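You operate a simulated robot arm through the tools that you are given. There is no shell and no other tool. Be economical: measure what you need, move in short steps, check, and stop when the job is done.

You run a simulated two-armed robot. Do the job below in one go: nothing can be reset, and whatever is moved stays where it is left.

TASK
Press the two key three times. Take the weight on the top of the desk and put it away on the workbench top. Open the desk top drawer, put the purple glue stick from the workbench top in the desk's top drawer, then shut the drawer. Pick up the book marked "SCI" from the right book rack with one hand, pass it to the other hand and put it on the top of the desk. Open the left bench drawer, fetch the brush and set it in the inside of the left bench drawer and shut the drawer again. Take the yellow pad and put it in the floor of the spare bin. Press the check-in button three times. Put the teal pad on the clear end of the returns table away on the workbench top. Open the desk middle drawer, take the polish jar from the top of the desk and put it in the desk's middle drawer, then shut the drawer. Do these in any order. Set down upright: polish jar.

Only the result counts: the job must be done as asked and must still hold three seconds after the hand-in. Knocking over, shifting, dropping, spilling or breaking anything else fails it.

THE ROBOT
Two 7-joint arms with two-finger parallel grippers on one trunk, on a base that drives. Base frame: it is fixed to the floor where the robot stands at the start and does not move with it; the origin is under the middle of the robot, x ahead of it, y to its left, z up. Readings come in m, degrees, newtons and seconds.
The left shoulder is at the start at [0.08, 0.131, 0.947], the right one opposite. With the tool pointing down near the work surface each hand reaches from about 0.4 to 0.86 m from the robot's upright axis, wherever it stands, measured 20 degrees to its own side. Places, roughly: book [0.5, -2.5, 1]; brush (7x4x6 cm) [0.4, -2.9, 0.9]; check-in button [0.4, -1, 0.8]; desk middle drawer [0.6, -0.1, 0.4]; desk top drawer [0.6, -0.1, 0.6]; desk's middle drawer [0.7, -0.1, 0.3]; desk's top drawer [0.7, -0.1, 0.6]; floor of the spare bin [-3.2, -4.1, 0.6]; glue stick [0.75, -2.25, 1]; inside of the left bench drawer [0.6, -2.9, 0.7]; left bench drawer [0.5, -2.9, 0.7]; polish jar [0.75, -0.5, 0.75]; teal pad (3x5x5 cm) [-1.2, -0.1, 0.9]; top of the desk [0.7, -0.9, 0.8]; two key [0.5, 0, 0.8]; weight [0.5, 0, 0.75]; workbench top [0.7, -3.2, 0.9]; yellow pad (6x10x5 cm) [0.8, -3.7, 0.9]. Payload 1.57 kg a hand.
Tool frame (each hand has its own): the origin (TCP) lies between the finger pads and is the grasp point; the fingertips stand 0.03 m ahead of it; z points along the fingers, y is the line along which they close. Largest opening 0.11 m; finger width 0.024, thickness 0.012; the body of the gripper, 0.048 by 0.112 m, starts 0.078 m behind the TCP.
Orientation is that of the tool frame in the base frame, as a unit quaternion [w, x, y, z]. With the fingers straight down and closing along the base's y, the tool's x points along the base's -x, its y along +y and its z along -z.

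THE INTERFACE
- The arms move only by the tool servo_tool. It takes "left_steps", "right_steps" or both (then of equal length, played together; a hand with none holds still); each is a list that holds one entry, the list of rows, each a list of 6 numbers: the shift along the tool's x, y, z in units of 30 mm (1.0 is 30 mm), then the turn, a rotation vector about the tool's x, y, z in units of 8 degrees (1.0 is 8 degrees). In form: [[[dx, dy, dz, wx, wy, wz], ...]]. A call has 1 to 20 rows; each row shifts and turns the commanded pose from where the row before left it, along the tool's axes as they then stand. "left_grip" and "right_grip" are, for a hand that has rows, the gripper command, from -1 (shut) to 1 (fully open), values between in proportion, set as the call begins (left out, the last holds). A call with a number of a shift or a turn outside -1 to 1 is refused whole. Rows are played at 5 a second. More than 0.05 m and 8.6 degrees between two rows, or a gripper value outside its range, and nothing of the call is played. Where a pose cannot be reached the arm comes as near as it can. A force on the tool above 40 N (or 10 N above the force at the start of the call, whichever is more), or a blocked arm, ends the call early, and 0.2 s more pass. The fingers move at their own pace (about 0.108 m/s each) and stop on an object; they squeeze with about 31 N. The grip force told is the motor's: it shows also when the fingers shut on nothing. Time passes only in rows, and 0.2 s behind the last, so rows that do not move let the fingers close. The reply holds the time, the measured pose of the TCP, the force on the tool along the base axes, the opening and the grip force, in the units named above and with some noise, with the torque about the TCP (base axes, N m) and any sound that the robot's microphone picked up.
- Cameras (640 x 400 px; columns grow to the right, rows downward): "scene" is now at [-0.1392, -0.0556, 1.377]; the picture's right is [-1.00, -0.01, 0.00], its down [-0.01, 0.92, -0.39] and it looks along [0.00, -0.39, -0.92] (base axes); focal length 214 px, centre (320, 200). "left" rides on the left gripper at [0.07, -0.016, -0.141] in its tool frame; the picture's right is [0.23, 0.97, 0.00], its down [-0.86, 0.20, -0.48] and it looks along [-0.47, 0.11, 0.88] (tool axes); focal length 222 px, centre (320, 200). "right" rides on the right gripper at [0.07, 0.016, -0.141] in its tool frame; the picture's right is [-0.23, 0.97, 0.00], its down [-0.86, -0.20, -0.48] and it looks along [-0.47, -0.11, 0.88] (tool axes); focal length 222 px, centre (320, 200). There is no depth. A picture from a camera that has moved, and an enlarged one, comes with that camera's place and axes in the base frame and with its lens.
- get_image(camera): a new picture of that camera. It takes no simulated time.
- base_move(legs): drives the robot by 1 to 6 legs, each [ahead, left, turn to the left] in m, m and degrees, along the robot's own axes; the way and the turn of a leg run together, so that a leg with both is an arc; at most 1.5 m and 180 degrees a leg. The arms and the cameras ride along, it lands a little off, and it stops where it bumps. It gives what a move gives.
- head_to(pan, tilt): turns the head with the scene camera to pan (to the left, within 109 degrees either way) and tilt (down, from -29 to 69), counted from straight ahead of the robot. It gives what a move gives.
- close_up(camera, box): a new picture of the part [left, top, right, bottom] of that camera's present view, enlarged. It takes no simulated time.
- finish_job(): hands the job in; it is judged then, once.

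Work in short steps. Places have to be worked out from the pictures, the camera data and where the tool is seen: move nearer, look again, correct. Check each grasp and each placing, and mend what went wrong. You have 556 turns and 352 pictures in all, those below and enlarged ones among them. Open the grippers and draw the arms clear of the work before you hand the job in, unless the task says otherwise.

The tools are called as a command line: name --argument value ..., lists and objects as JSON in quotes. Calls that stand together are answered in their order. servo_tool: Moves the arms, as the interface text tells. Its arguments: {"type":"object","properties":{"left_steps":{"type":"array","items":{"type":"array","items":{"type":"array","items":{"type":"number"}}}},"left_grip":{"type":"number"},"right_steps":{"type":"array","items":{"type":"array","items":{"type":"array","items":{"type":"number"}}}},"right_grip":{"type":"number"}},"required":[]} The other tools are called the same way: base_move (legs) drives the base; head_to (pan, tilt) turns the head that bears the scene camera; get_image (camera) takes a picture; close_up (camera, box) takes an enlarged picture of a part of a camera's view; finish_job () hands the job in.

At the start:

```text
t: 0.0
left_eef_pos: [0.5114, -0.0239, 1.1214]
left_ee_rot: [0.0, 0.0, 1.0, 0.0]
left_contact_force: [0.6, 0.9, 0.4]
left_torque: [0.01, 0.01, 0.02]
left_gripper_width: 0.11
left_finger_force: 0.0
right_eef_pos: [0.328, -0.3936, 1.0958]
right_ee_rot: [0.0, 0.0, 1.0, 0.0]
right_contact_force: [-0.9, 0.4, 0.2]
right_torque: [-0.04, -0.03, 0.01]
right_gripper_width: 0.1099
right_finger_force: 0.1
robot x, y, heading: [0.001, 0.0019, -0.2]
head pan, tilt: [-89.6, 67.1]
```

scene: 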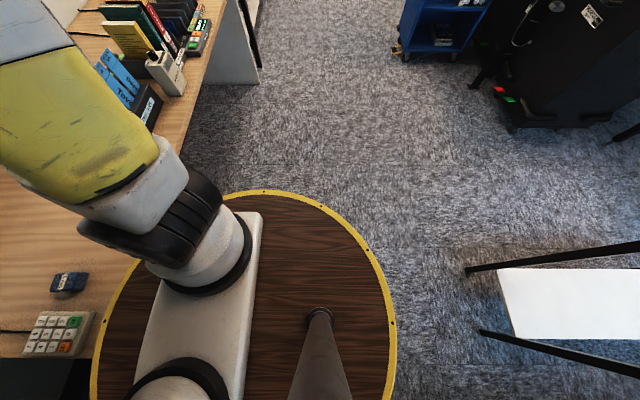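
right: 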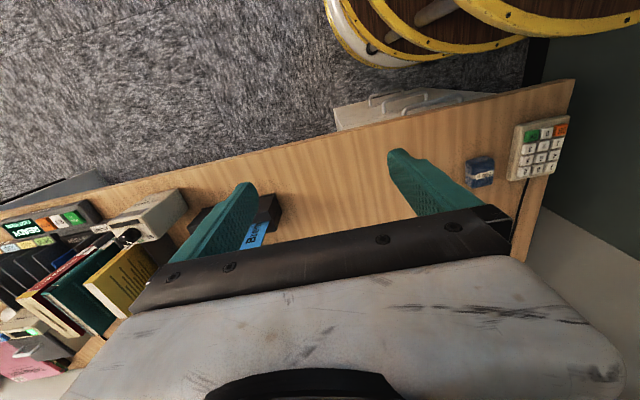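
left: 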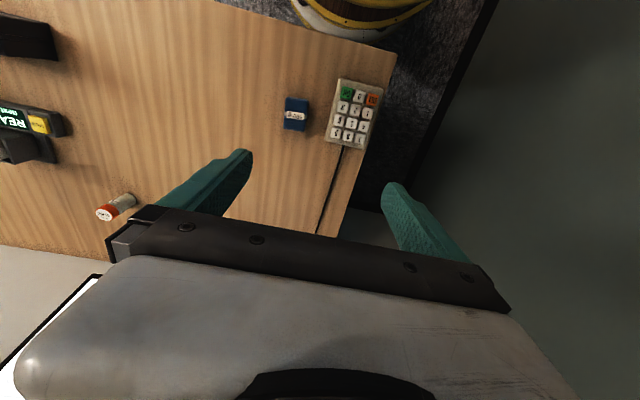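

I'll look around first: head forward and down to the desk.

head_to --pan -10 --tilt 45

get_image --camera "scene"

close_up --camera "left" --box '[260, 60, 420, 160]'

```text
t: 1.5
left_eef_pos: [0.5109, -0.0257, 1.1213]
left_ee_rot: [0.0, -0.001, 1.0, 0.0]
left_contact_force: [1.0, 0.2, -0.5]
left_torque: [0.0, -0.02, 0.01]
left_gripper_width: 0.11
left_finger_force: 0.0
right_eef_pos: [0.3287, -0.3926, 1.0962]
right_ee_rot: [0.001, 0.0, 1.0, -0.001]
right_contact_force: [-1.3, -0.8, 0.6]
right_torque: [0.01, -0.02, 0.0]
right_gripper_width: 0.1102
right_finger_force: 0.1
robot x, y, heading: [-0.0046, 0.0002, 0.1]
head pan, tilt: [-10.0, 45.0]
```

```text
348 pictures are left
camera scene: at [-0.0595, -0.0117, 1.4042], right [-0.17, -0.98, 0.0], down [-0.7, 0.12, -0.71], along [0.7, -0.12, -0.71], focal length 214 px, centre (320, 200)
```

scene: 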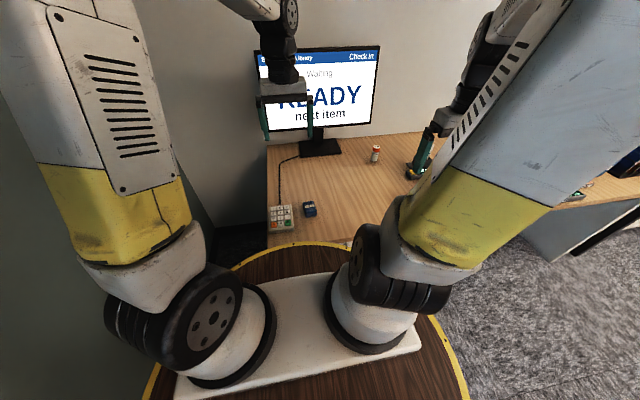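

```text
4.00 times, centred on (340, 110) of left
camera zoom: at [0.4419, -0.0418, 1.2616], right [-0.23, 0.97, 0.0], down [0.86, 0.2, 0.48], along [0.47, 0.11, -0.88], focal length 888 px, centre (240, 560)
```

zoom: 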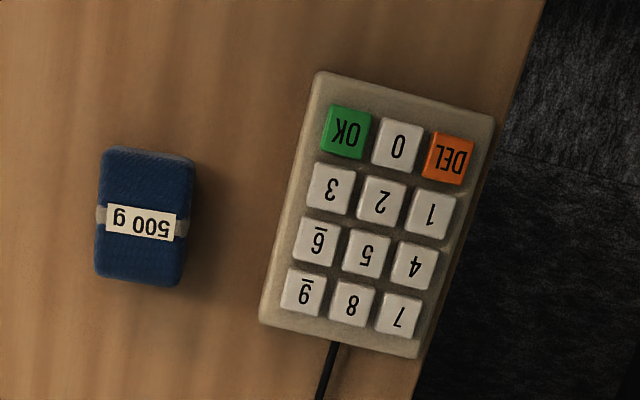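

The weight and keypad lie in front; 2-key estimated at about (0.481, 0.042), weight about (0.518, -0.076). I close the left hand and move above the 2 key to refine.

servo_tool --left_steps '[[[0.125, 0.284, 0.9, 0, 0, 0], [0.125, 0.284, 0.9, 0, 0, 0], [0.125, 0.284, 0.9, 0, 0, 0], [0.125, 0.284, 0.9, 0, 0, 0], [0.125, 0.284, 0.9, 0, 0, 0], [0.125, 0.284, 0.9, 0, 0, 0], [0.125, 0.284, 0.9, 0, 0, 0], [0.125, 0.284, 0.6, 0, 0, 0]]]' --left_grip -1

get_image --camera "left"

get_image --camera "right"

```text
t: 3.3
left_eef_pos: [0.4802, 0.0427, 0.914]
left_ee_rot: [0.001, 0.0, 1.0, 0.0]
left_contact_force: [0.8, -0.7, 0.5]
left_torque: [-0.03, 0.0, 0.0]
left_gripper_width: 0.0001
left_finger_force: 21.1
right_eef_pos: [0.3283, -0.3929, 1.0947]
right_ee_rot: [0.0, 0.001, 1.0, 0.0]
right_contact_force: [-0.6, -0.4, 0.6]
right_torque: [-0.01, 0.01, 0.0]
right_gripper_width: 0.11
right_finger_force: 0.1
robot x, y, heading: [-0.0025, 0.001, 0.1]
head pan, tilt: [-10.0, 45.0]
```

```text
346 pictures are left
camera left: at [0.4112, 0.0262, 1.0541], right [-0.23, 0.97, 0.0], down [0.85, 0.2, 0.48], along [0.47, 0.11, -0.88], focal length 222 px, centre (320, 200)
```

left: 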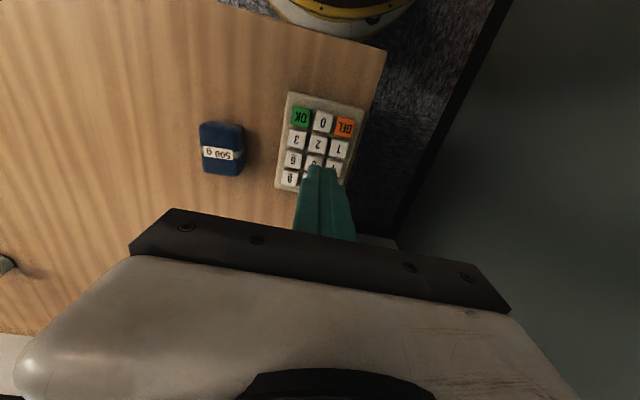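

```text
345 pictures are left
camera right: at [0.2591, -0.3772, 1.2366], right [0.23, 0.97, 0.0], down [0.86, -0.2, 0.48], along [0.47, -0.11, -0.88], focal length 222 px, centre (320, 200)
```

right: 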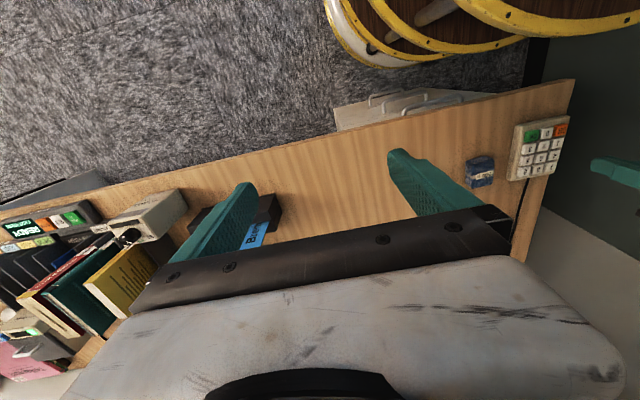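

Triangulation puts the 2-key top at about (0.480, 0.040, 0.787). Descend to just above and look closely.

servo_tool --left_steps '[[[0, -0.08, 0.9, 0, 0, 0], [0, 0, 0.9, 0, 0, 0], [0, 0, 0.7, 0, 0, 0]]]'

close_up --camera "left" --box '[220, 40, 420, 165]'

close_up --camera "scene" --box '[240, 160, 360, 240]'

```text
t: 4.1
left_eef_pos: [0.4799, 0.0396, 0.8391]
left_ee_rot: [0.0, 0.0, 1.0, 0.0]
left_contact_force: [-0.8, -0.4, -0.6]
left_torque: [-0.01, -0.02, -0.01]
left_gripper_width: 0.0
left_finger_force: 21.0
right_eef_pos: [0.3281, -0.3918, 1.0943]
right_ee_rot: [0.0, -0.001, 1.0, 0.0]
right_contact_force: [0.2, -0.1, -0.5]
right_torque: [-0.01, 0.0, -0.04]
right_gripper_width: 0.1098
right_finger_force: 0.2
robot x, y, heading: [-0.002, -0.0004, 0.1]
head pan, tilt: [-10.0, 45.0]
```

```text
3.20 times, centred on (320, 102) of left
camera zoom: at [0.4107, 0.0237, 0.9792], right [-0.23, 0.97, 0.0], down [0.86, 0.2, 0.48], along [0.47, 0.11, -0.88], focal length 711 px, centre (320, 512)
```

zoom: 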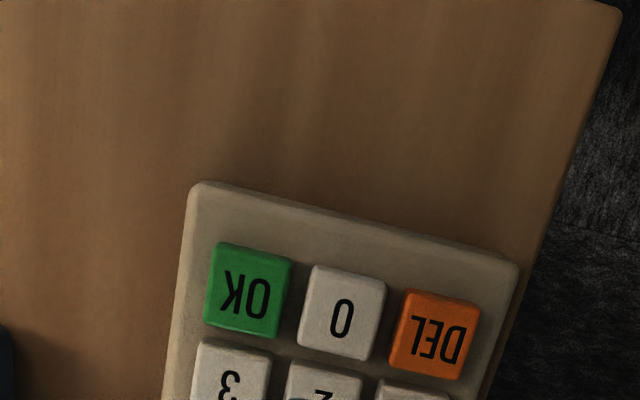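

```text
5.00 times, centred on (300, 200) of scene
camera zoom: at [-0.0597, -0.0116, 1.4042], right [-0.17, -0.98, 0.0], down [-0.7, 0.12, -0.71], along [0.7, -0.12, -0.71], focal length 1072 px, centre (420, 200)
```

zoom: 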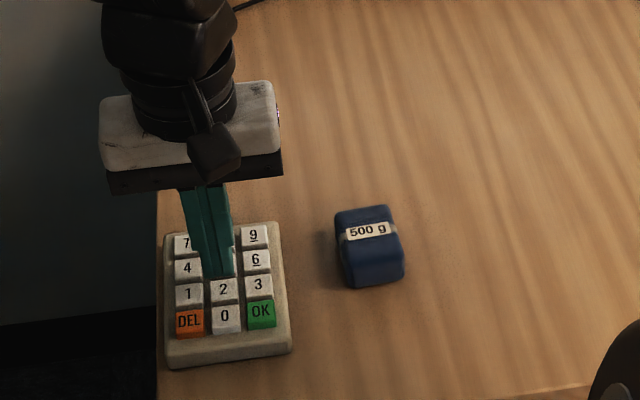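

Tip is lined up over key 2. Press down gradually.

servo_tool --left_steps '[[[0, -0.03, 0.3, 0, 0, 0], [0, 0, 0.3, 0, 0, 0], [0, 0, 0.15, 0, 0, 0], [0, 0, 0.1, 0, 0, 0]]]'

close_up --camera "scene" --box '[240, 160, 360, 240]'

```text
t: 5.1
left_eef_pos: [0.4813, 0.0399, 0.8132]
left_ee_rot: [0.001, 0.0, 1.0, 0.0]
left_contact_force: [-0.6, 0.8, 3.3]
left_torque: [0.05, 0.07, -0.01]
left_gripper_width: 0.0001
left_finger_force: 21.4
right_eef_pos: [0.3292, -0.3924, 1.0949]
right_ee_rot: [0.0, 0.001, 1.0, 0.0]
right_contact_force: [-0.6, -0.6, -0.8]
right_torque: [-0.01, 0.01, -0.02]
right_gripper_width: 0.11
right_finger_force: 0.0
robot x, y, heading: [0.0011, 0.0001, -0.0]
head pan, tilt: [-10.0, 45.0]
heard: click
```

```text
5.00 times, centred on (300, 200) of scene
camera zoom: at [-0.0596, -0.0116, 1.4042], right [-0.17, -0.98, 0.0], down [-0.7, 0.12, -0.71], along [0.7, -0.12, -0.71], focal length 1072 px, centre (420, 200)
```

zoom: 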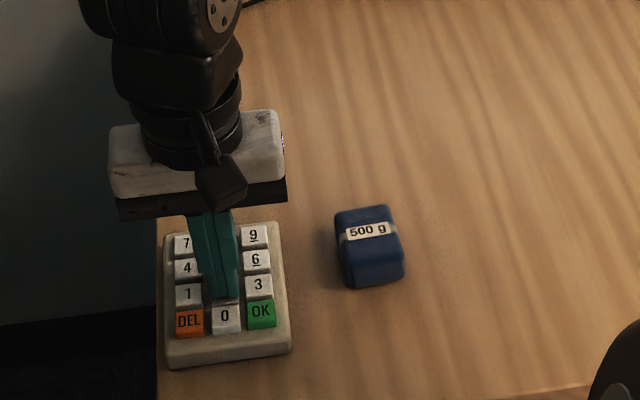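

Click heard on key 2. Release and press again, one call each to confirm a click.

servo_tool --left_steps '[[[0, 0, -0.6, 0, 0, 0], [0, 0, 0, 0, 0, 0], [0, 0, 0.4, 0, 0, 0], [0, 0, 0.2, 0, 0, 0], [0, 0, 0, 0, 0, 0]]]'

servo_tool --left_steps '[[[0, 0, -0.6, 0, 0, 0], [0, 0, 0, 0, 0, 0], [0, 0, 0.4, 0, 0, 0], [0, 0, 0.2, 0, 0, 0], [0, 0, 0, 0, 0, 0]]]'

```text
t: 6.3
left_eef_pos: [0.4816, 0.0394, 0.8144]
left_ee_rot: [0.0, 0.001, 1.0, 0.001]
left_contact_force: [-0.6, -1.7, 2.8]
left_torque: [-0.05, 0.03, 0.0]
left_gripper_width: 0.0
left_finger_force: 21.7
right_eef_pos: [0.328, -0.3917, 1.0954]
right_ee_rot: [0.0, 0.0, 1.0, 0.0]
right_contact_force: [-0.2, -0.2, 0.1]
right_torque: [0.0, 0.03, 0.01]
right_gripper_width: 0.1102
right_finger_force: 0.0
robot x, y, heading: [0.0016, 0.0009, 0.1]
head pan, tilt: [-10.0, 45.0]
heard: click
```

```text
t: 7.5
left_eef_pos: [0.4825, 0.0406, 0.8133]
left_ee_rot: [0.001, -0.001, 1.0, 0.0]
left_contact_force: [-1.1, -1.0, 2.7]
left_torque: [-0.01, 0.03, -0.02]
left_gripper_width: 0.0
left_finger_force: 21.7
right_eef_pos: [0.3298, -0.3924, 1.0954]
right_ee_rot: [0.0, 0.0, 1.0, 0.0]
right_contact_force: [0.4, 0.3, 0.2]
right_torque: [0.01, -0.02, -0.02]
right_gripper_width: 0.1097
right_finger_force: 0.1
robot x, y, heading: [0.002, 0.0, -0.1]
head pan, tilt: [-10.0, 45.0]
heard: click
```

Three clicks done. Now lift, open and move above the weight at about (0.516, -0.077).

servo_tool --left_steps '[[[0, 0, -1, 0, 0, 0], [0, 0, -1, 0, 0, 0], [-0.3, -1, -0.6, 0, 0, 0], [-0.3, -1, 0, 0, 0, 0], [-0.3, -1, 0, 0, 0, 0], [-0.23, -0.9, 0, 0, 0, 0], [0, 0, 0, 0, 0, 0]]]'

servo_tool --left_steps '[[[0, 0, 0, 0, 0, 0], [0, 0, 0, 0, 0, 0], [0, 0, 0, 0, 0, 0]]]' --left_grip 0.7

get_image --camera "left"

close_up --camera "scene" --box '[240, 40, 440, 240]'

```text
t: 9.1
left_eef_pos: [0.5142, -0.0765, 0.8905]
left_ee_rot: [-0.001, 0.0, 1.0, 0.0]
left_contact_force: [-1.2, 0.2, -0.1]
left_torque: [0.0, 0.04, 0.01]
left_gripper_width: 0.0001
left_finger_force: 21.8
right_eef_pos: [0.3287, -0.394, 1.0954]
right_ee_rot: [0.0, 0.0, 1.0, 0.0]
right_contact_force: [0.4, -0.1, 0.1]
right_torque: [0.0, -0.01, 0.0]
right_gripper_width: 0.1101
right_finger_force: 0.1
robot x, y, heading: [0.003, 0.0027, -0.0]
head pan, tilt: [-10.0, 45.0]
```

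```text
t: 9.9
left_eef_pos: [0.5155, -0.0748, 0.8918]
left_ee_rot: [-0.001, 0.001, 1.0, -0.001]
left_contact_force: [-0.9, 0.0, -0.2]
left_torque: [-0.02, 0.01, 0.01]
left_gripper_width: 0.0936
left_finger_force: 0.1
right_eef_pos: [0.328, -0.3922, 1.0958]
right_ee_rot: [-0.001, 0.001, 1.0, -0.001]
right_contact_force: [0.5, -0.5, -0.1]
right_torque: [0.04, 0.0, -0.01]
right_gripper_width: 0.1098
right_finger_force: 0.1
robot x, y, heading: [-0.002, -0.003, 0.1]
head pan, tilt: [-10.0, 45.0]
```

```text
341 pictures are left
camera left: at [0.4454, -0.0932, 1.0317], right [-0.23, 0.97, 0.0], down [0.86, 0.2, 0.48], along [0.47, 0.11, -0.88], focal length 222 px, centre (320, 200)
```

left: 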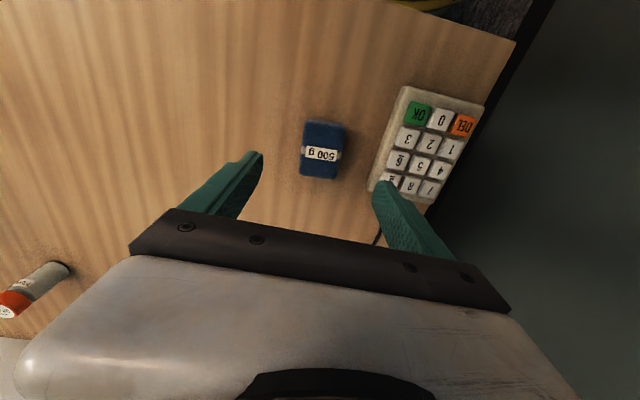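

```text
2.00 times, centred on (340, 140) of scene
camera zoom: at [-0.0595, -0.0117, 1.4042], right [-0.17, -0.98, 0.0], down [-0.7, 0.12, -0.71], along [0.7, -0.12, -0.71], focal length 429 px, centre (280, 320)
```

zoom: 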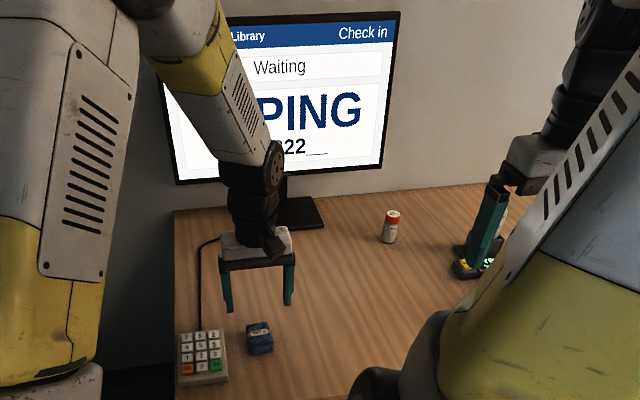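

Screen shows "222". The weight is nearly centred under the open hand. Descend around it.

servo_tool --left_steps '[[[-0.05, 0.05, 0.9, 0, 0, 0], [0, 0, 0.9, 0, 0, 0], [0, 0, 0.9, 0, 0, 0], [0, 0, 0.7, 0, 0, 0]]]'

close_up --camera "scene" --box '[240, 140, 400, 240]'

close_up --camera "left" --box '[220, 60, 420, 185]'

```text
t: 10.9
left_eef_pos: [0.5164, -0.0763, 0.7906]
left_ee_rot: [0.0, 0.0, 1.0, 0.0]
left_contact_force: [-3.5, 0.6, 13.1]
left_torque: [0.63, 0.16, 0.03]
left_gripper_width: 0.0936
left_finger_force: 0.4
right_eef_pos: [0.3279, -0.3929, 1.0954]
right_ee_rot: [0.0, -0.001, 1.0, 0.0]
right_contact_force: [0.0, 0.2, -0.6]
right_torque: [0.01, -0.02, -0.02]
right_gripper_width: 0.1099
right_finger_force: 0.2
robot x, y, heading: [-0.0021, 0.0023, 0.1]
head pan, tilt: [-10.0, 45.0]
```

```text
4.00 times, centred on (320, 190) of scene
camera zoom: at [-0.06, -0.0116, 1.4042], right [-0.17, -0.98, 0.0], down [-0.7, 0.12, -0.71], along [0.7, -0.12, -0.71], focal length 858 px, centre (320, 240)
```

zoom: 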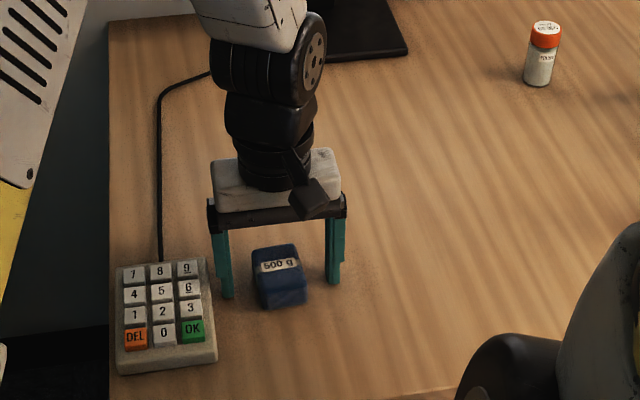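

```text
3.20 times, centred on (320, 122) of left
camera zoom: at [0.4469, -0.0925, 0.9308], right [-0.23, 0.97, 0.0], down [0.85, 0.2, 0.48], along [0.47, 0.11, -0.88], focal length 711 px, centre (320, 448)
```

zoom: 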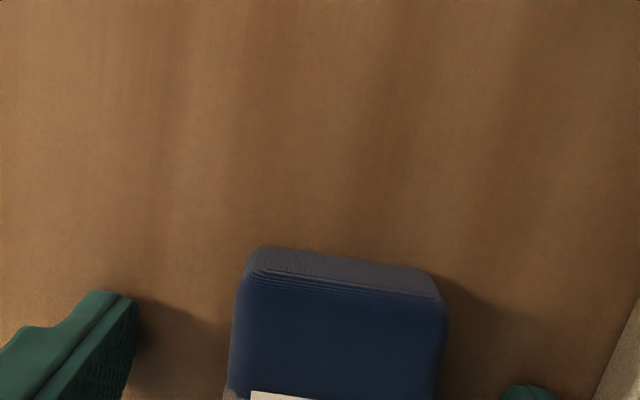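

Tips touched the desk: top is about z 0.760. Lift 4 mm and grip the weight.

servo_tool --left_steps '[[[0, 0, -0.2, 0, 0, 0], [0, 0, 0, 0, 0, 0], [0, 0, 0, 0, 0, 0], [0, 0, 0, 0, 0, 0]]]' --left_grip -1

servo_tool --left_steps '[[[0, 0, -1, 0, 0, 0], [0, 0, -1, 0, 0, 0], [0, 0, -1, 0, 0, 0], [0, 0, -1, 0, 0, 0], [0, 0, -1, 0, 0, 0]]]'

head_to --pan -60 --tilt 30

get_image --camera "scene"

get_image --camera "left"

```text
t: 11.9
left_eef_pos: [0.5157, -0.0759, 0.7949]
left_ee_rot: [0.001, 0.0, 1.0, 0.0]
left_contact_force: [-0.7, 0.4, 0.3]
left_torque: [-0.02, -0.01, -0.04]
left_gripper_width: 0.0469
left_finger_force: 30.9
right_eef_pos: [0.3273, -0.3923, 1.0948]
right_ee_rot: [0.0, 0.001, 1.0, 0.0]
right_contact_force: [0.8, 0.1, 0.3]
right_torque: [0.01, 0.0, 0.02]
right_gripper_width: 0.1098
right_finger_force: 0.1
robot x, y, heading: [0.0021, -0.0004, 0.1]
head pan, tilt: [-10.0, 45.0]
```

```text
t: 13.1
left_eef_pos: [0.5165, -0.0745, 0.946]
left_ee_rot: [0.0, 0.001, 1.0, 0.0]
left_contact_force: [0.3, -0.2, -0.6]
left_torque: [-0.01, -0.04, 0.01]
left_gripper_width: 0.0
left_finger_force: 21.3
right_eef_pos: [0.3292, -0.393, 1.0954]
right_ee_rot: [0.0, -0.001, 1.0, 0.0]
right_contact_force: [0.9, 0.8, -1.1]
right_torque: [0.01, 0.04, 0.02]
right_gripper_width: 0.1102
right_finger_force: 0.1
robot x, y, heading: [-0.0018, 0.0003, 0.2]
head pan, tilt: [-10.0, 45.0]
```

```text
t: 14.3
left_eef_pos: [0.517, -0.0746, 0.9444]
left_ee_rot: [0.001, 0.0, 1.0, -0.001]
left_contact_force: [-0.3, -0.2, 0.4]
left_torque: [0.0, 0.03, 0.04]
left_gripper_width: 0.0
left_finger_force: 21.2
right_eef_pos: [0.328, -0.3924, 1.0956]
right_ee_rot: [0.0, -0.001, 1.0, 0.0]
right_contact_force: [0.0, -0.6, -0.2]
right_torque: [-0.01, 0.0, 0.0]
right_gripper_width: 0.1098
right_finger_force: 0.0
robot x, y, heading: [0.002, -0.002, 0.1]
head pan, tilt: [-60.0, 30.0]
```

```text
337 pictures are left
camera scene: at [-0.0943, -0.0759, 1.4268], right [-0.87, -0.5, 0.0], down [-0.25, 0.43, -0.87], along [0.43, -0.75, -0.5], focal length 214 px, centre (320, 200)
```

scene: 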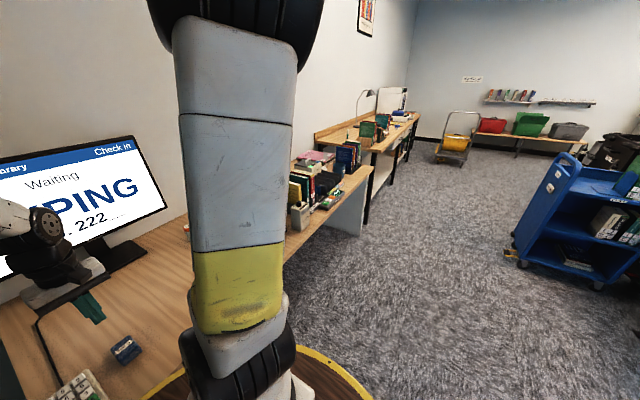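

```text
336 pictures are left
camera left: at [0.4471, -0.0929, 1.0858], right [-0.23, 0.97, 0.0], down [0.86, 0.2, 0.48], along [0.47, 0.11, -0.88], focal length 222 px, centre (320, 200)
```

left: 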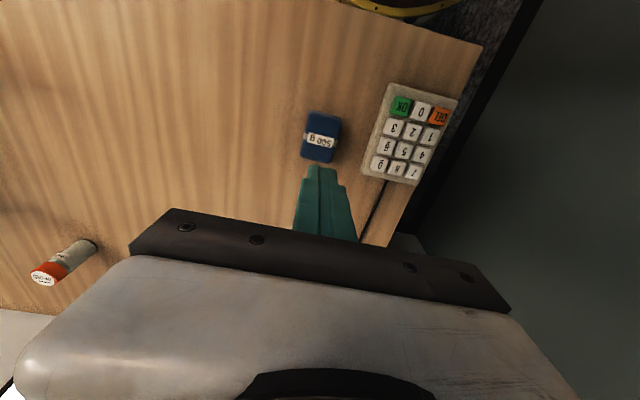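

The weight slipped out (it lies about where it was). Look closely to refine its centre.

close_up --camera "left" --box '[270, 90, 370, 190]'

head_to --pan -5 --tilt 52

get_image --camera "scene"

```text
4.00 times, centred on (320, 140) of left
camera zoom: at [0.4471, -0.0929, 1.0858], right [-0.23, 0.97, 0.0], down [0.86, 0.2, 0.48], along [0.47, 0.11, -0.88], focal length 888 px, centre (320, 440)
```

zoom: 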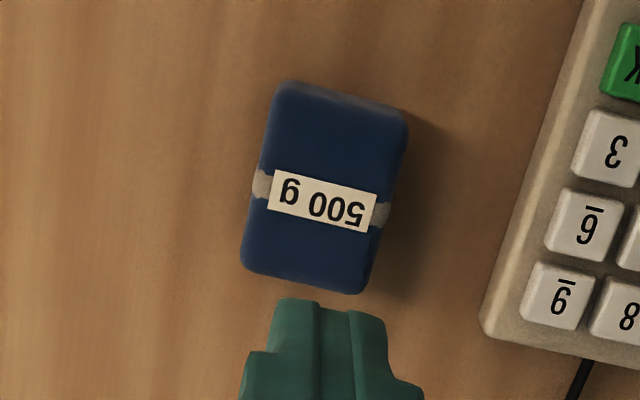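

```text
t: 15.6
left_eef_pos: [0.5172, -0.0758, 0.9458]
left_ee_rot: [0.0, 0.0, 1.0, 0.0]
left_contact_force: [0.7, 0.5, 1.0]
left_torque: [0.02, 0.0, 0.02]
left_gripper_width: 0.0
left_finger_force: 21.1
right_eef_pos: [0.3288, -0.3931, 1.0953]
right_ee_rot: [-0.001, 0.001, 1.0, 0.0]
right_contact_force: [-0.2, 0.4, -0.1]
right_torque: [0.03, -0.04, 0.0]
right_gripper_width: 0.1099
right_finger_force: 0.1
robot x, y, heading: [0.001, -0.0042, -0.1]
head pan, tilt: [-5.0, 52.0]
```

```text
334 pictures are left
camera scene: at [-0.0647, -0.0042, 1.3947], right [-0.09, -1.0, 0.0], down [-0.78, 0.07, -0.62], along [0.61, -0.05, -0.79], focal length 214 px, centre (320, 200)
```

scene: 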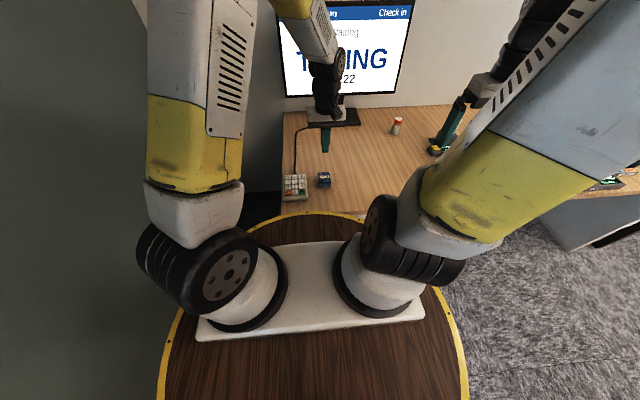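

Weight centre about (0.514, -0.076). Retry with narrower opening and a slow descent, checking the contact height.

servo_tool --left_steps '[[[0.1, 0, 0, 0, 0, 0], [0, 0, 1, 0, 0, 0], [0, 0, 1, 0, 0, 0], [0, 0, 1, 0, 0, 0], [0, 0, 1, 0, 0, 0], [0, 0, 0.8, 0, 0, 0], [0, 0, 0, 0, 0, 0]]]' --left_grip 0.3

servo_tool --left_steps '[[[0, 0, 0.15, 0, 0, 0], [0, 0, 0.15, 0, 0, 0], [0, 0, 0.15, 0, 0, 0], [0, 0, 0.15, 0, 0, 0], [0, 0, 0.15, 0, 0, 0], [0, 0, 0.15, 0, 0, 0]]]'

close_up --camera "scene" --box '[260, 120, 380, 220]'

```text
t: 17.1
left_eef_pos: [0.5134, -0.0751, 0.8001]
left_ee_rot: [0.0, 0.0, 1.0, 0.0]
left_contact_force: [0.8, 0.3, -0.4]
left_torque: [0.03, 0.01, 0.0]
left_gripper_width: 0.0714
left_finger_force: 0.0
right_eef_pos: [0.3274, -0.3917, 1.0966]
right_ee_rot: [0.0, 0.0, 1.0, 0.001]
right_contact_force: [-0.9, 1.0, -1.1]
right_torque: [0.01, 0.0, 0.01]
right_gripper_width: 0.1102
right_finger_force: 0.1
robot x, y, heading: [0.0037, 0.0004, -0.2]
head pan, tilt: [-5.0, 52.0]
```

```text
t: 18.0
left_eef_pos: [0.5134, -0.0773, 0.79]
left_ee_rot: [0.0, 0.0, 1.0, 0.0]
left_contact_force: [-5.9, 0.0, 10.5]
left_torque: [0.45, 0.18, 0.15]
left_gripper_width: 0.0719
left_finger_force: 0.2
right_eef_pos: [0.3277, -0.3934, 1.0961]
right_ee_rot: [0.0, 0.0, 1.0, 0.0]
right_contact_force: [-0.8, -0.8, -0.6]
right_torque: [0.02, 0.0, 0.02]
right_gripper_width: 0.11
right_finger_force: 0.1
robot x, y, heading: [0.0021, 0.0002, 0.3]
head pan, tilt: [-5.0, 52.0]
stopped in row 4 (left hand): the force on the tool passed its limit at 51 N (the readings are from after the stop); the commanded pose is now the measured one
```

```text
4.00 times, centred on (320, 170) of scene
camera zoom: at [-0.0654, -0.0041, 1.3946], right [-0.09, -1.0, 0.0], down [-0.78, 0.07, -0.62], along [0.61, -0.05, -0.79], focal length 858 px, centre (320, 320)
```

zoom: 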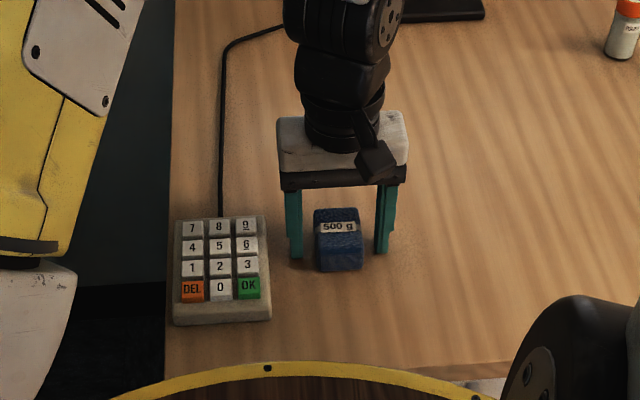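

Fingers straddle the weight; centre is about x 0.509. Raise slightly, shift 4 mm back, grip longer, then lift slowly.

servo_tool --left_steps '[[[0, 0, -0.12, 0, 0, 0], [0.14, 0, 0, 0, 0, 0], [0, 0, 0, 0, 0, 0]]]'

servo_tool --left_steps '[[[0, 0, 0, 0, 0, 0], [0, 0, 0, 0, 0, 0], [0, 0, 0, 0, 0, 0], [0, 0, 0, 0, 0, 0], [0, 0, -0.3, 0, 0, 0], [0, 0, -0.3, 0, 0, 0], [0, 0, -0.3, 0, 0, 0]]]' --left_grip -1

close_up --camera "scene" --box '[260, 120, 380, 220]'

```text
t: 18.8
left_eef_pos: [0.5108, -0.076, 0.7933]
left_ee_rot: [0.0, 0.0, 1.0, 0.0]
left_contact_force: [-0.9, -0.1, 0.3]
left_torque: [0.03, 0.02, 0.01]
left_gripper_width: 0.0714
left_finger_force: 0.1
right_eef_pos: [0.3287, -0.3926, 1.0951]
right_ee_rot: [-0.001, -0.001, 1.0, 0.0]
right_contact_force: [0.9, 0.0, 0.2]
right_torque: [0.03, 0.0, 0.0]
right_gripper_width: 0.11
right_finger_force: 0.1
robot x, y, heading: [0.0013, 0.001, 0.2]
head pan, tilt: [-5.0, 52.0]
```

```text
t: 20.4
left_eef_pos: [0.51, -0.0764, 0.8206]
left_ee_rot: [0.001, 0.0, 1.0, 0.001]
left_contact_force: [0.0, -0.1, -4.5]
left_torque: [0.03, 0.07, 0.04]
left_gripper_width: 0.046
left_finger_force: 31.2
right_eef_pos: [0.3287, -0.3928, 1.0963]
right_ee_rot: [0.0, 0.0, 1.0, 0.0]
right_contact_force: [0.3, -0.6, -0.1]
right_torque: [0.0, 0.0, 0.02]
right_gripper_width: 0.11
right_finger_force: 0.1
robot x, y, heading: [0.0004, 0.0001, 0.1]
head pan, tilt: [-5.0, 52.0]
```

```text
4.00 times, centred on (320, 170) of scene
camera zoom: at [-0.0646, -0.0042, 1.3946], right [-0.09, -1.0, 0.0], down [-0.79, 0.07, -0.62], along [0.61, -0.05, -0.79], focal length 858 px, centre (320, 320)
```

zoom: 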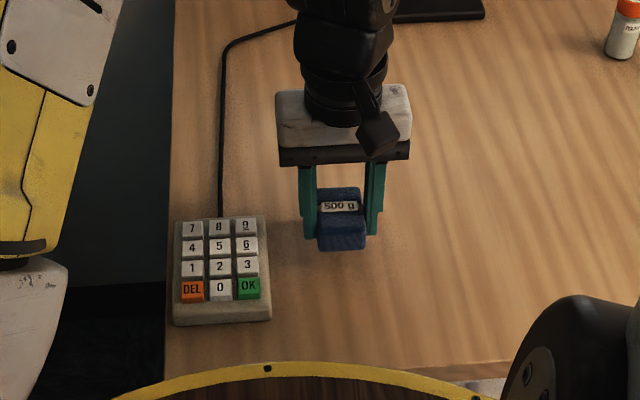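

Weight held (≈4.5 N). Raise it, back off the desk and look right before driving to the workbench.

servo_tool --left_steps '[[[0, 0, -0.7, 0, 0, 0], [0, 0, -0.7, 0, 0, 0], [0, 0, -0.7, 0, 0, 0], [0, 0, -0.7, 0, 0, 0], [0, 0, -0.7, 0, 0, 0], [0, 0, -0.7, 0, 0, 0], [0, 0, -0.7, 0, 0, 0], [0, 0, -0.7, 0, 0, 0]]]'

base_move --legs '[[-0.25, 0, 0], [0, -0.9, 0]]'

head_to --pan -35 --tilt 35

get_image --camera "scene"

get_image --camera "right"

get_image --camera "left"

```text
t: 22.2
left_eef_pos: [0.5092, -0.0766, 0.9873]
left_ee_rot: [0.001, 0.001, 1.0, 0.001]
left_contact_force: [-0.1, -0.9, -4.9]
left_torque: [0.0, 0.04, -0.05]
left_gripper_width: 0.0456
left_finger_force: 30.3
right_eef_pos: [0.3284, -0.3923, 1.0942]
right_ee_rot: [0.0, 0.001, 1.0, 0.0]
right_contact_force: [-0.2, -0.4, -0.1]
right_torque: [0.01, -0.01, -0.01]
right_gripper_width: 0.1099
right_finger_force: 0.1
robot x, y, heading: [0.0021, 0.0039, 0.1]
head pan, tilt: [-5.0, 52.0]
```

```text
t: 28.4
left_eef_pos: [0.2617, -0.9732, 0.9876]
left_ee_rot: [0.0, -0.002, 1.0, 0.0]
left_contact_force: [-0.1, -0.6, -4.7]
left_torque: [0.02, -0.01, 0.04]
left_gripper_width: 0.0461
left_finger_force: 30.7
right_eef_pos: [0.081, -1.2904, 1.0953]
right_ee_rot: [0.001, -0.002, 1.0, -0.001]
right_contact_force: [-0.4, -1.3, -0.1]
right_torque: [0.03, 0.03, -0.02]
right_gripper_width: 0.11
right_finger_force: 0.0
robot x, y, heading: [-0.2511, -0.8994, 0.5]
head pan, tilt: [-5.0, 52.0]
```

```text
t: 29.3
left_eef_pos: [0.2602, -0.9731, 0.9881]
left_ee_rot: [0.001, -0.002, 1.0, 0.0]
left_contact_force: [-0.1, -0.8, -5.7]
left_torque: [0.02, 0.04, 0.0]
left_gripper_width: 0.0456
left_finger_force: 30.4
right_eef_pos: [0.0795, -1.2894, 1.0953]
right_ee_rot: [0.0, -0.002, 1.0, 0.0]
right_contact_force: [-0.3, -0.7, -0.6]
right_torque: [-0.01, 0.01, -0.06]
right_gripper_width: 0.11
right_finger_force: 0.1
robot x, y, heading: [-0.2488, -0.8991, 0.0]
head pan, tilt: [-35.0, 35.0]
```

```text
331 pictures are left
camera scene: at [-0.3167, -0.9468, 1.419], right [-0.57, -0.82, 0.0], down [-0.47, 0.33, -0.82], along [0.67, -0.47, -0.57], focal length 214 px, centre (320, 200)
```

scene: 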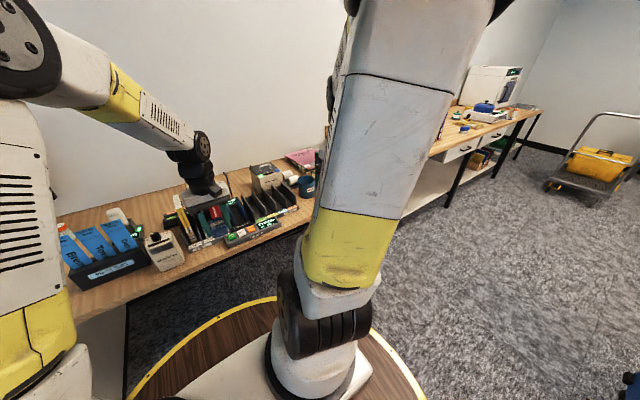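

```text
330 pictures are left
camera right: at [0.0108, -1.275, 1.2366], right [0.22, 0.97, 0.0], down [0.86, -0.2, 0.48], along [0.47, -0.11, -0.88], focal length 222 px, centre (320, 200)
```

right: 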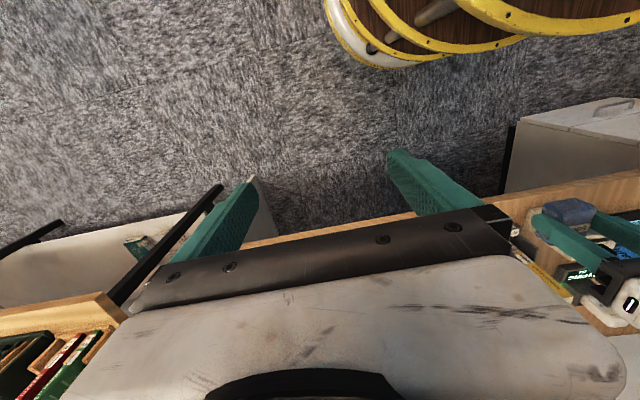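

```text
329 pictures are left
camera left: at [0.1909, -0.99, 1.1285], right [-0.23, 0.97, 0.0], down [0.85, 0.2, 0.48], along [0.47, 0.11, -0.88], focal length 222 px, centre (320, 200)
```

left: 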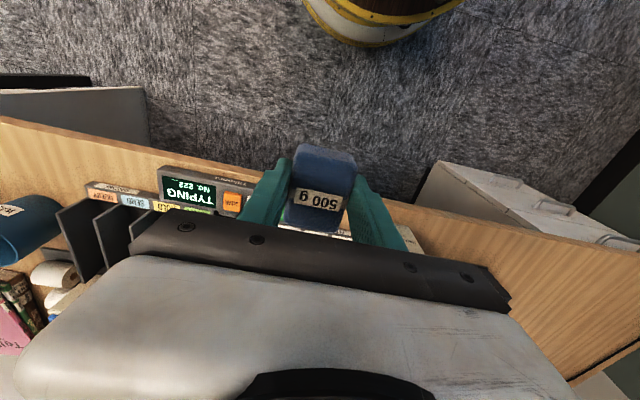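

Path along the furniture is clear. Drive on to the workbench.

base_move --legs '[[0, -1.5, 0], [0, -0.4, 0]]'

head_to --pan 0 --tilt 35

get_image --camera "scene"

get_image --camera "right"

get_image --camera "left"

```text
t: 38.9
left_eef_pos: [0.2687, -2.8778, 0.988]
left_ee_rot: [0.0, -0.001, 1.0, 0.0]
left_contact_force: [0.0, 0.1, -4.4]
left_torque: [-0.05, 0.02, -0.02]
left_gripper_width: 0.0456
left_finger_force: 30.7
right_eef_pos: [0.0882, -3.1952, 1.0958]
right_ee_rot: [0.0, -0.002, 1.0, 0.0]
right_contact_force: [-0.3, -0.7, 0.3]
right_torque: [0.03, 0.03, -0.01]
right_gripper_width: 0.1097
right_finger_force: 0.1
robot x, y, heading: [-0.2431, -2.8025, 0.1]
head pan, tilt: [-35.0, 35.0]
```

```text
t: 39.9
left_eef_pos: [0.268, -2.8769, 0.9871]
left_ee_rot: [0.0, -0.002, 1.0, 0.0]
left_contact_force: [0.4, -0.3, -4.9]
left_torque: [0.01, 0.02, -0.01]
left_gripper_width: 0.0456
left_finger_force: 30.4
right_eef_pos: [0.089, -3.196, 1.0951]
right_ee_rot: [0.0, -0.002, 1.0, 0.001]
right_contact_force: [-0.2, -0.2, -0.8]
right_torque: [-0.01, 0.01, 0.0]
right_gripper_width: 0.1101
right_finger_force: 0.1
robot x, y, heading: [-0.2381, -2.8023, 0.1]
head pan, tilt: [0.0, 35.0]
```

```text
328 pictures are left
camera scene: at [-0.2931, -2.8015, 1.419], right [0.0, -1.0, 0.0], down [-0.57, 0.0, -0.82], along [0.82, 0.0, -0.57], focal length 214 px, centre (320, 200)
```

scene: 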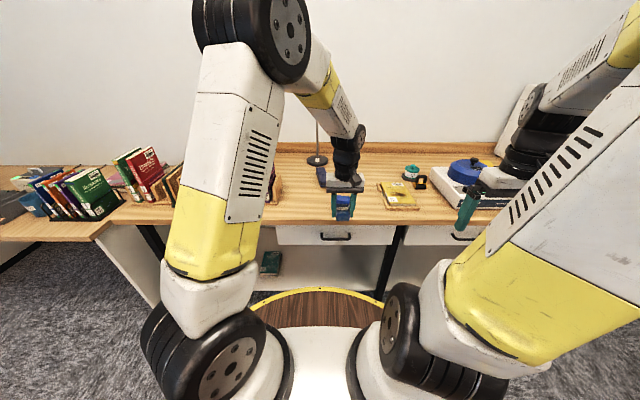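

```text
327 pictures are left
camera right: at [0.0191, -3.1798, 1.2366], right [0.22, 0.97, 0.0], down [0.86, -0.2, 0.48], along [0.47, -0.11, -0.88], focal length 222 px, centre (320, 200)
```

right: 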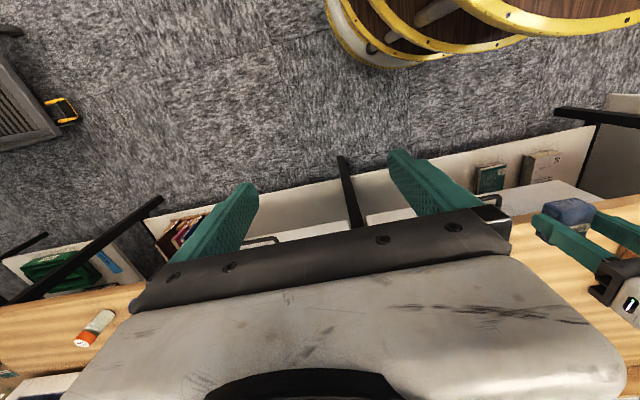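

```text
326 pictures are left
camera left: at [0.1989, -2.8945, 1.1285], right [-0.23, 0.97, 0.0], down [0.85, 0.2, 0.48], along [0.47, 0.11, -0.88], focal length 222 px, centre (320, 200)
```

left: 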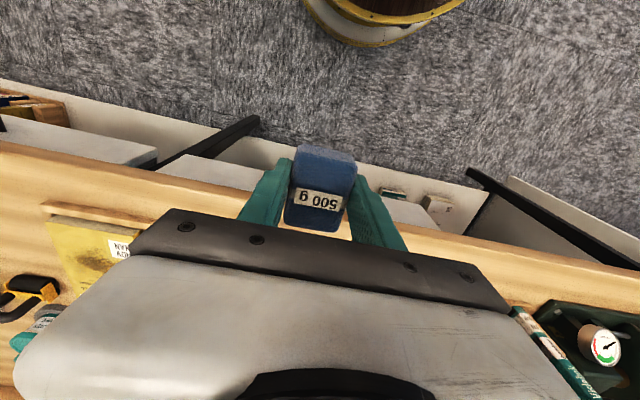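

At the workbench. Zoom on it to identify items and clear space.

close_up --camera "scene" --box '[240, 120, 480, 270]'

close_up --camera "scene" --box '[0, 110, 240, 260]'

```text
2.67 times, centred on (360, 195) of scene
camera zoom: at [-0.2931, -2.8015, 1.419], right [0.0, -1.0, 0.0], down [-0.57, 0.0, -0.82], along [0.82, 0.0, -0.57], focal length 572 px, centre (213, 213)
```

zoom: 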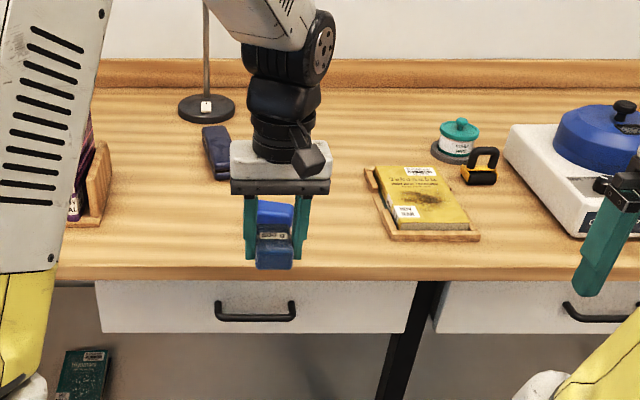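

```text
2.67 times, centred on (120, 185) of scene
camera zoom: at [-0.2931, -2.8015, 1.419], right [0.0, -1.0, 0.0], down [-0.57, 0.0, -0.82], along [0.82, 0.0, -0.57], focal length 572 px, centre (853, 240)
```

zoom: 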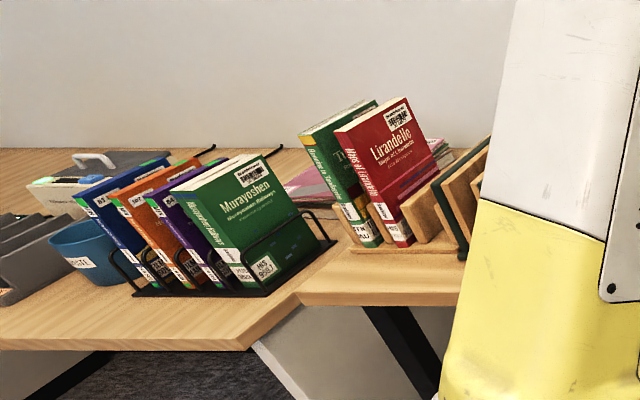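

Bench top is about z 0.90, front edge x 0.325. The hand may hide the brush; raise the hand and look again.

servo_tool --left_steps '[[[0, 0, -1, 0, 0, 0], [0, 0, -1, 0, 0, 0], [0, 0, -1, 0, 0, 0], [0, 0, -1, 0, 0, 0], [0, 0, -1, 0, 0, 0]]]'

close_up --camera "scene" --box '[240, 120, 480, 270]'

get_image --camera "left"

```text
t: 41.1
left_eef_pos: [0.2679, -2.8764, 1.1376]
left_ee_rot: [0.0, -0.002, 1.0, 0.0]
left_contact_force: [-0.1, 0.1, -4.9]
left_torque: [0.02, 0.03, -0.03]
left_gripper_width: 0.0455
left_finger_force: 30.8
right_eef_pos: [0.0892, -3.1946, 1.0948]
right_ee_rot: [0.0, -0.001, 1.0, 0.0]
right_contact_force: [-0.5, 0.0, 0.0]
right_torque: [0.06, 0.05, 0.01]
right_gripper_width: 0.11
right_finger_force: 0.2
robot x, y, heading: [-0.2396, -2.8041, 0.2]
head pan, tilt: [0.0, 35.0]
```

```text
2.67 times, centred on (360, 195) of scene
camera zoom: at [-0.293, -2.8015, 1.419], right [0.0, -1.0, 0.0], down [-0.57, 0.0, -0.82], along [0.82, 0.0, -0.57], focal length 572 px, centre (213, 213)
```

zoom: 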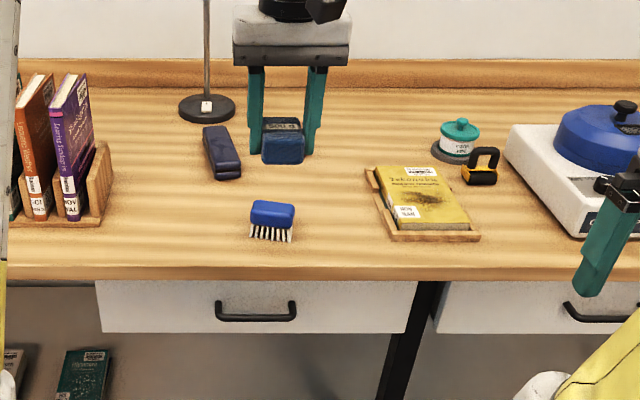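

```text
322 pictures are left
camera left: at [0.199, -2.8942, 1.2787], right [-0.23, 0.97, 0.0], down [0.85, 0.2, 0.48], along [0.47, 0.11, -0.88], focal length 222 px, centre (320, 200)
```

left: 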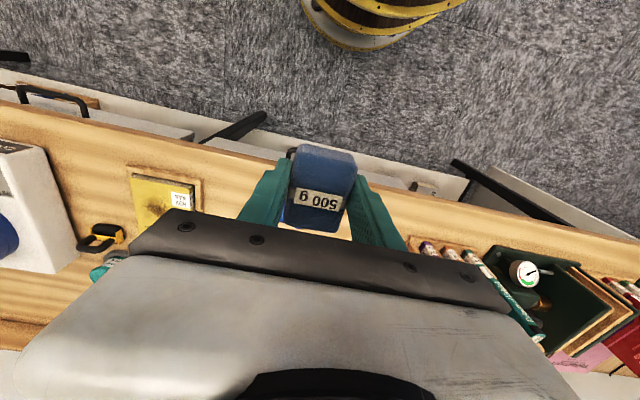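

Brush is at about (0.388, -2.887). Place the weight at the free spot (0.42, -2.745).

servo_tool --left_steps '[[[-0.8, 0.7, 0, 0, 0, 0], [-0.8, 0.7, 0, 0, 0, 0], [-0.8, 0.7, 0, 0, 0, 0], [-0.8, 0.7, 0.5, 0, 0, 0], [-0.8, 0.7, 0.8, 0, 0, 0], [-0.8, 0.7, 0.8, 0, 0, 0], [-0.27, 0.17, 0.8, 0, 0, 0], [0, 0, 0.8, 0, 0, 0], [0, 0, 0.8, 0, 0, 0], [0, 0, 0.8, 0, 0, 0], [0, 0, 0.6, 0, 0, 0]]]'

close_up --camera "scene" --box '[240, 120, 480, 270]'

```text
t: 43.5
left_eef_pos: [0.4204, -2.744, 0.9608]
left_ee_rot: [0.0, -0.003, 1.0, 0.0]
left_contact_force: [1.2, -0.2, -4.9]
left_torque: [-0.01, 0.05, 0.01]
left_gripper_width: 0.0457
left_finger_force: 31.3
right_eef_pos: [0.0877, -3.195, 1.0958]
right_ee_rot: [0.0, -0.002, 1.0, 0.0]
right_contact_force: [-0.4, 1.3, -0.8]
right_torque: [0.01, 0.02, -0.02]
right_gripper_width: 0.1102
right_finger_force: 0.1
robot x, y, heading: [-0.2416, -2.8007, 0.2]
head pan, tilt: [0.0, 35.0]
```

```text
2.67 times, centred on (360, 195) of scene
camera zoom: at [-0.2932, -2.8014, 1.419], right [0.0, -1.0, 0.0], down [-0.57, 0.0, -0.82], along [0.82, 0.0, -0.57], focal length 572 px, centre (213, 213)
```

zoom: 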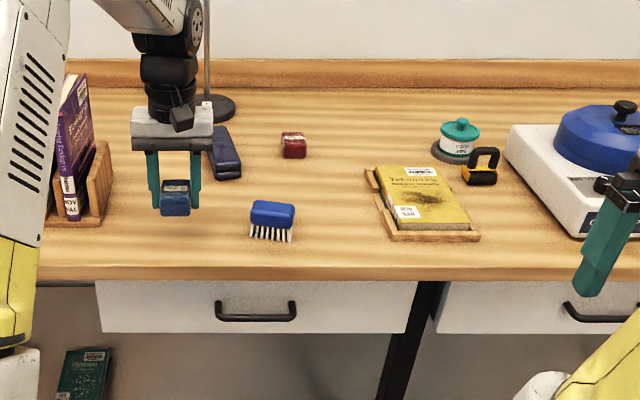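

Lower slowly until contact.

servo_tool --left_steps '[[[0, 0, 0.3, 0, 0, 0], [0, 0, 0.2, 0, 0, 0], [0, 0, 0.1, 0, 0, 0], [0, 0, 0.1, 0, 0, 0], [0, 0, 0.1, 0, 0, 0]]]'

```text
t: 44.7
left_eef_pos: [0.4199, -2.7441, 0.9359]
left_ee_rot: [0.0, -0.002, 1.0, 0.0]
left_contact_force: [-0.3, -0.6, -4.7]
left_torque: [-0.04, 0.04, 0.03]
left_gripper_width: 0.0456
left_finger_force: 30.3
right_eef_pos: [0.0885, -3.194, 1.0968]
right_ee_rot: [0.0, -0.002, 1.0, 0.001]
right_contact_force: [0.0, 0.3, 0.8]
right_torque: [-0.02, -0.03, 0.01]
right_gripper_width: 0.1102
right_finger_force: 0.0
robot x, y, heading: [-0.2417, -2.8018, 0.1]
head pan, tilt: [0.0, 35.0]
```

servo_tool --left_steps '[[[0, 0, 0.08, 0, 0, 0], [0, 0, 0.08, 0, 0, 0], [0, 0, 0.08, 0, 0, 0], [0, 0, 0.08, 0, 0, 0]]]'

```text
t: 45.7
left_eef_pos: [0.4202, -2.7452, 0.9266]
left_ee_rot: [0.0, -0.002, 1.0, 0.0]
left_contact_force: [-0.6, -0.5, -4.7]
left_torque: [-0.02, 0.05, -0.01]
left_gripper_width: 0.0455
left_finger_force: 30.8
right_eef_pos: [0.0879, -3.1951, 1.0966]
right_ee_rot: [0.0, -0.002, 1.0, 0.0]
right_contact_force: [0.0, 0.3, 0.3]
right_torque: [-0.01, -0.01, 0.01]
right_gripper_width: 0.1101
right_finger_force: 0.0
robot x, y, heading: [-0.2401, -2.8024, 0.2]
head pan, tilt: [0.0, 35.0]
```

No contact yet at 0.927; keep lowering in small steps.

servo_tool --left_steps '[[[0, 0, 0.1, 0, 0, 0], [0, 0, 0.1, 0, 0, 0], [0, 0, 0.1, 0, 0, 0], [0, 0, 0.1, 0, 0, 0], [0, 0, 0.1, 0, 0, 0], [0, 0, 0.1, 0, 0, 0]]]'

close_up --camera "scene" --box '[240, 140, 360, 240]'

```text
t: 47.1
left_eef_pos: [0.421, -2.7458, 0.9093]
left_ee_rot: [0.0, -0.002, 1.0, 0.0]
left_contact_force: [-0.7, -0.1, -5.2]
left_torque: [0.01, 0.05, 0.02]
left_gripper_width: 0.0457
left_finger_force: 30.6
right_eef_pos: [0.089, -3.1952, 1.0958]
right_ee_rot: [0.0, -0.002, 1.0, 0.0]
right_contact_force: [0.7, 0.6, 0.3]
right_torque: [-0.02, 0.0, 0.0]
right_gripper_width: 0.1099
right_finger_force: 0.0
robot x, y, heading: [-0.2426, -2.8051, 0.3]
head pan, tilt: [0.0, 35.0]
```

```text
4.00 times, centred on (300, 190) of scene
camera zoom: at [-0.2931, -2.8014, 1.419], right [0.0, -1.0, 0.0], down [-0.57, 0.0, -0.82], along [0.82, 0.0, -0.57], focal length 858 px, centre (400, 240)
```

zoom: 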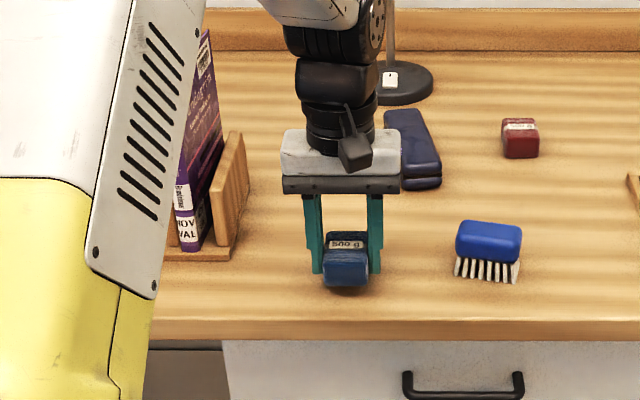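

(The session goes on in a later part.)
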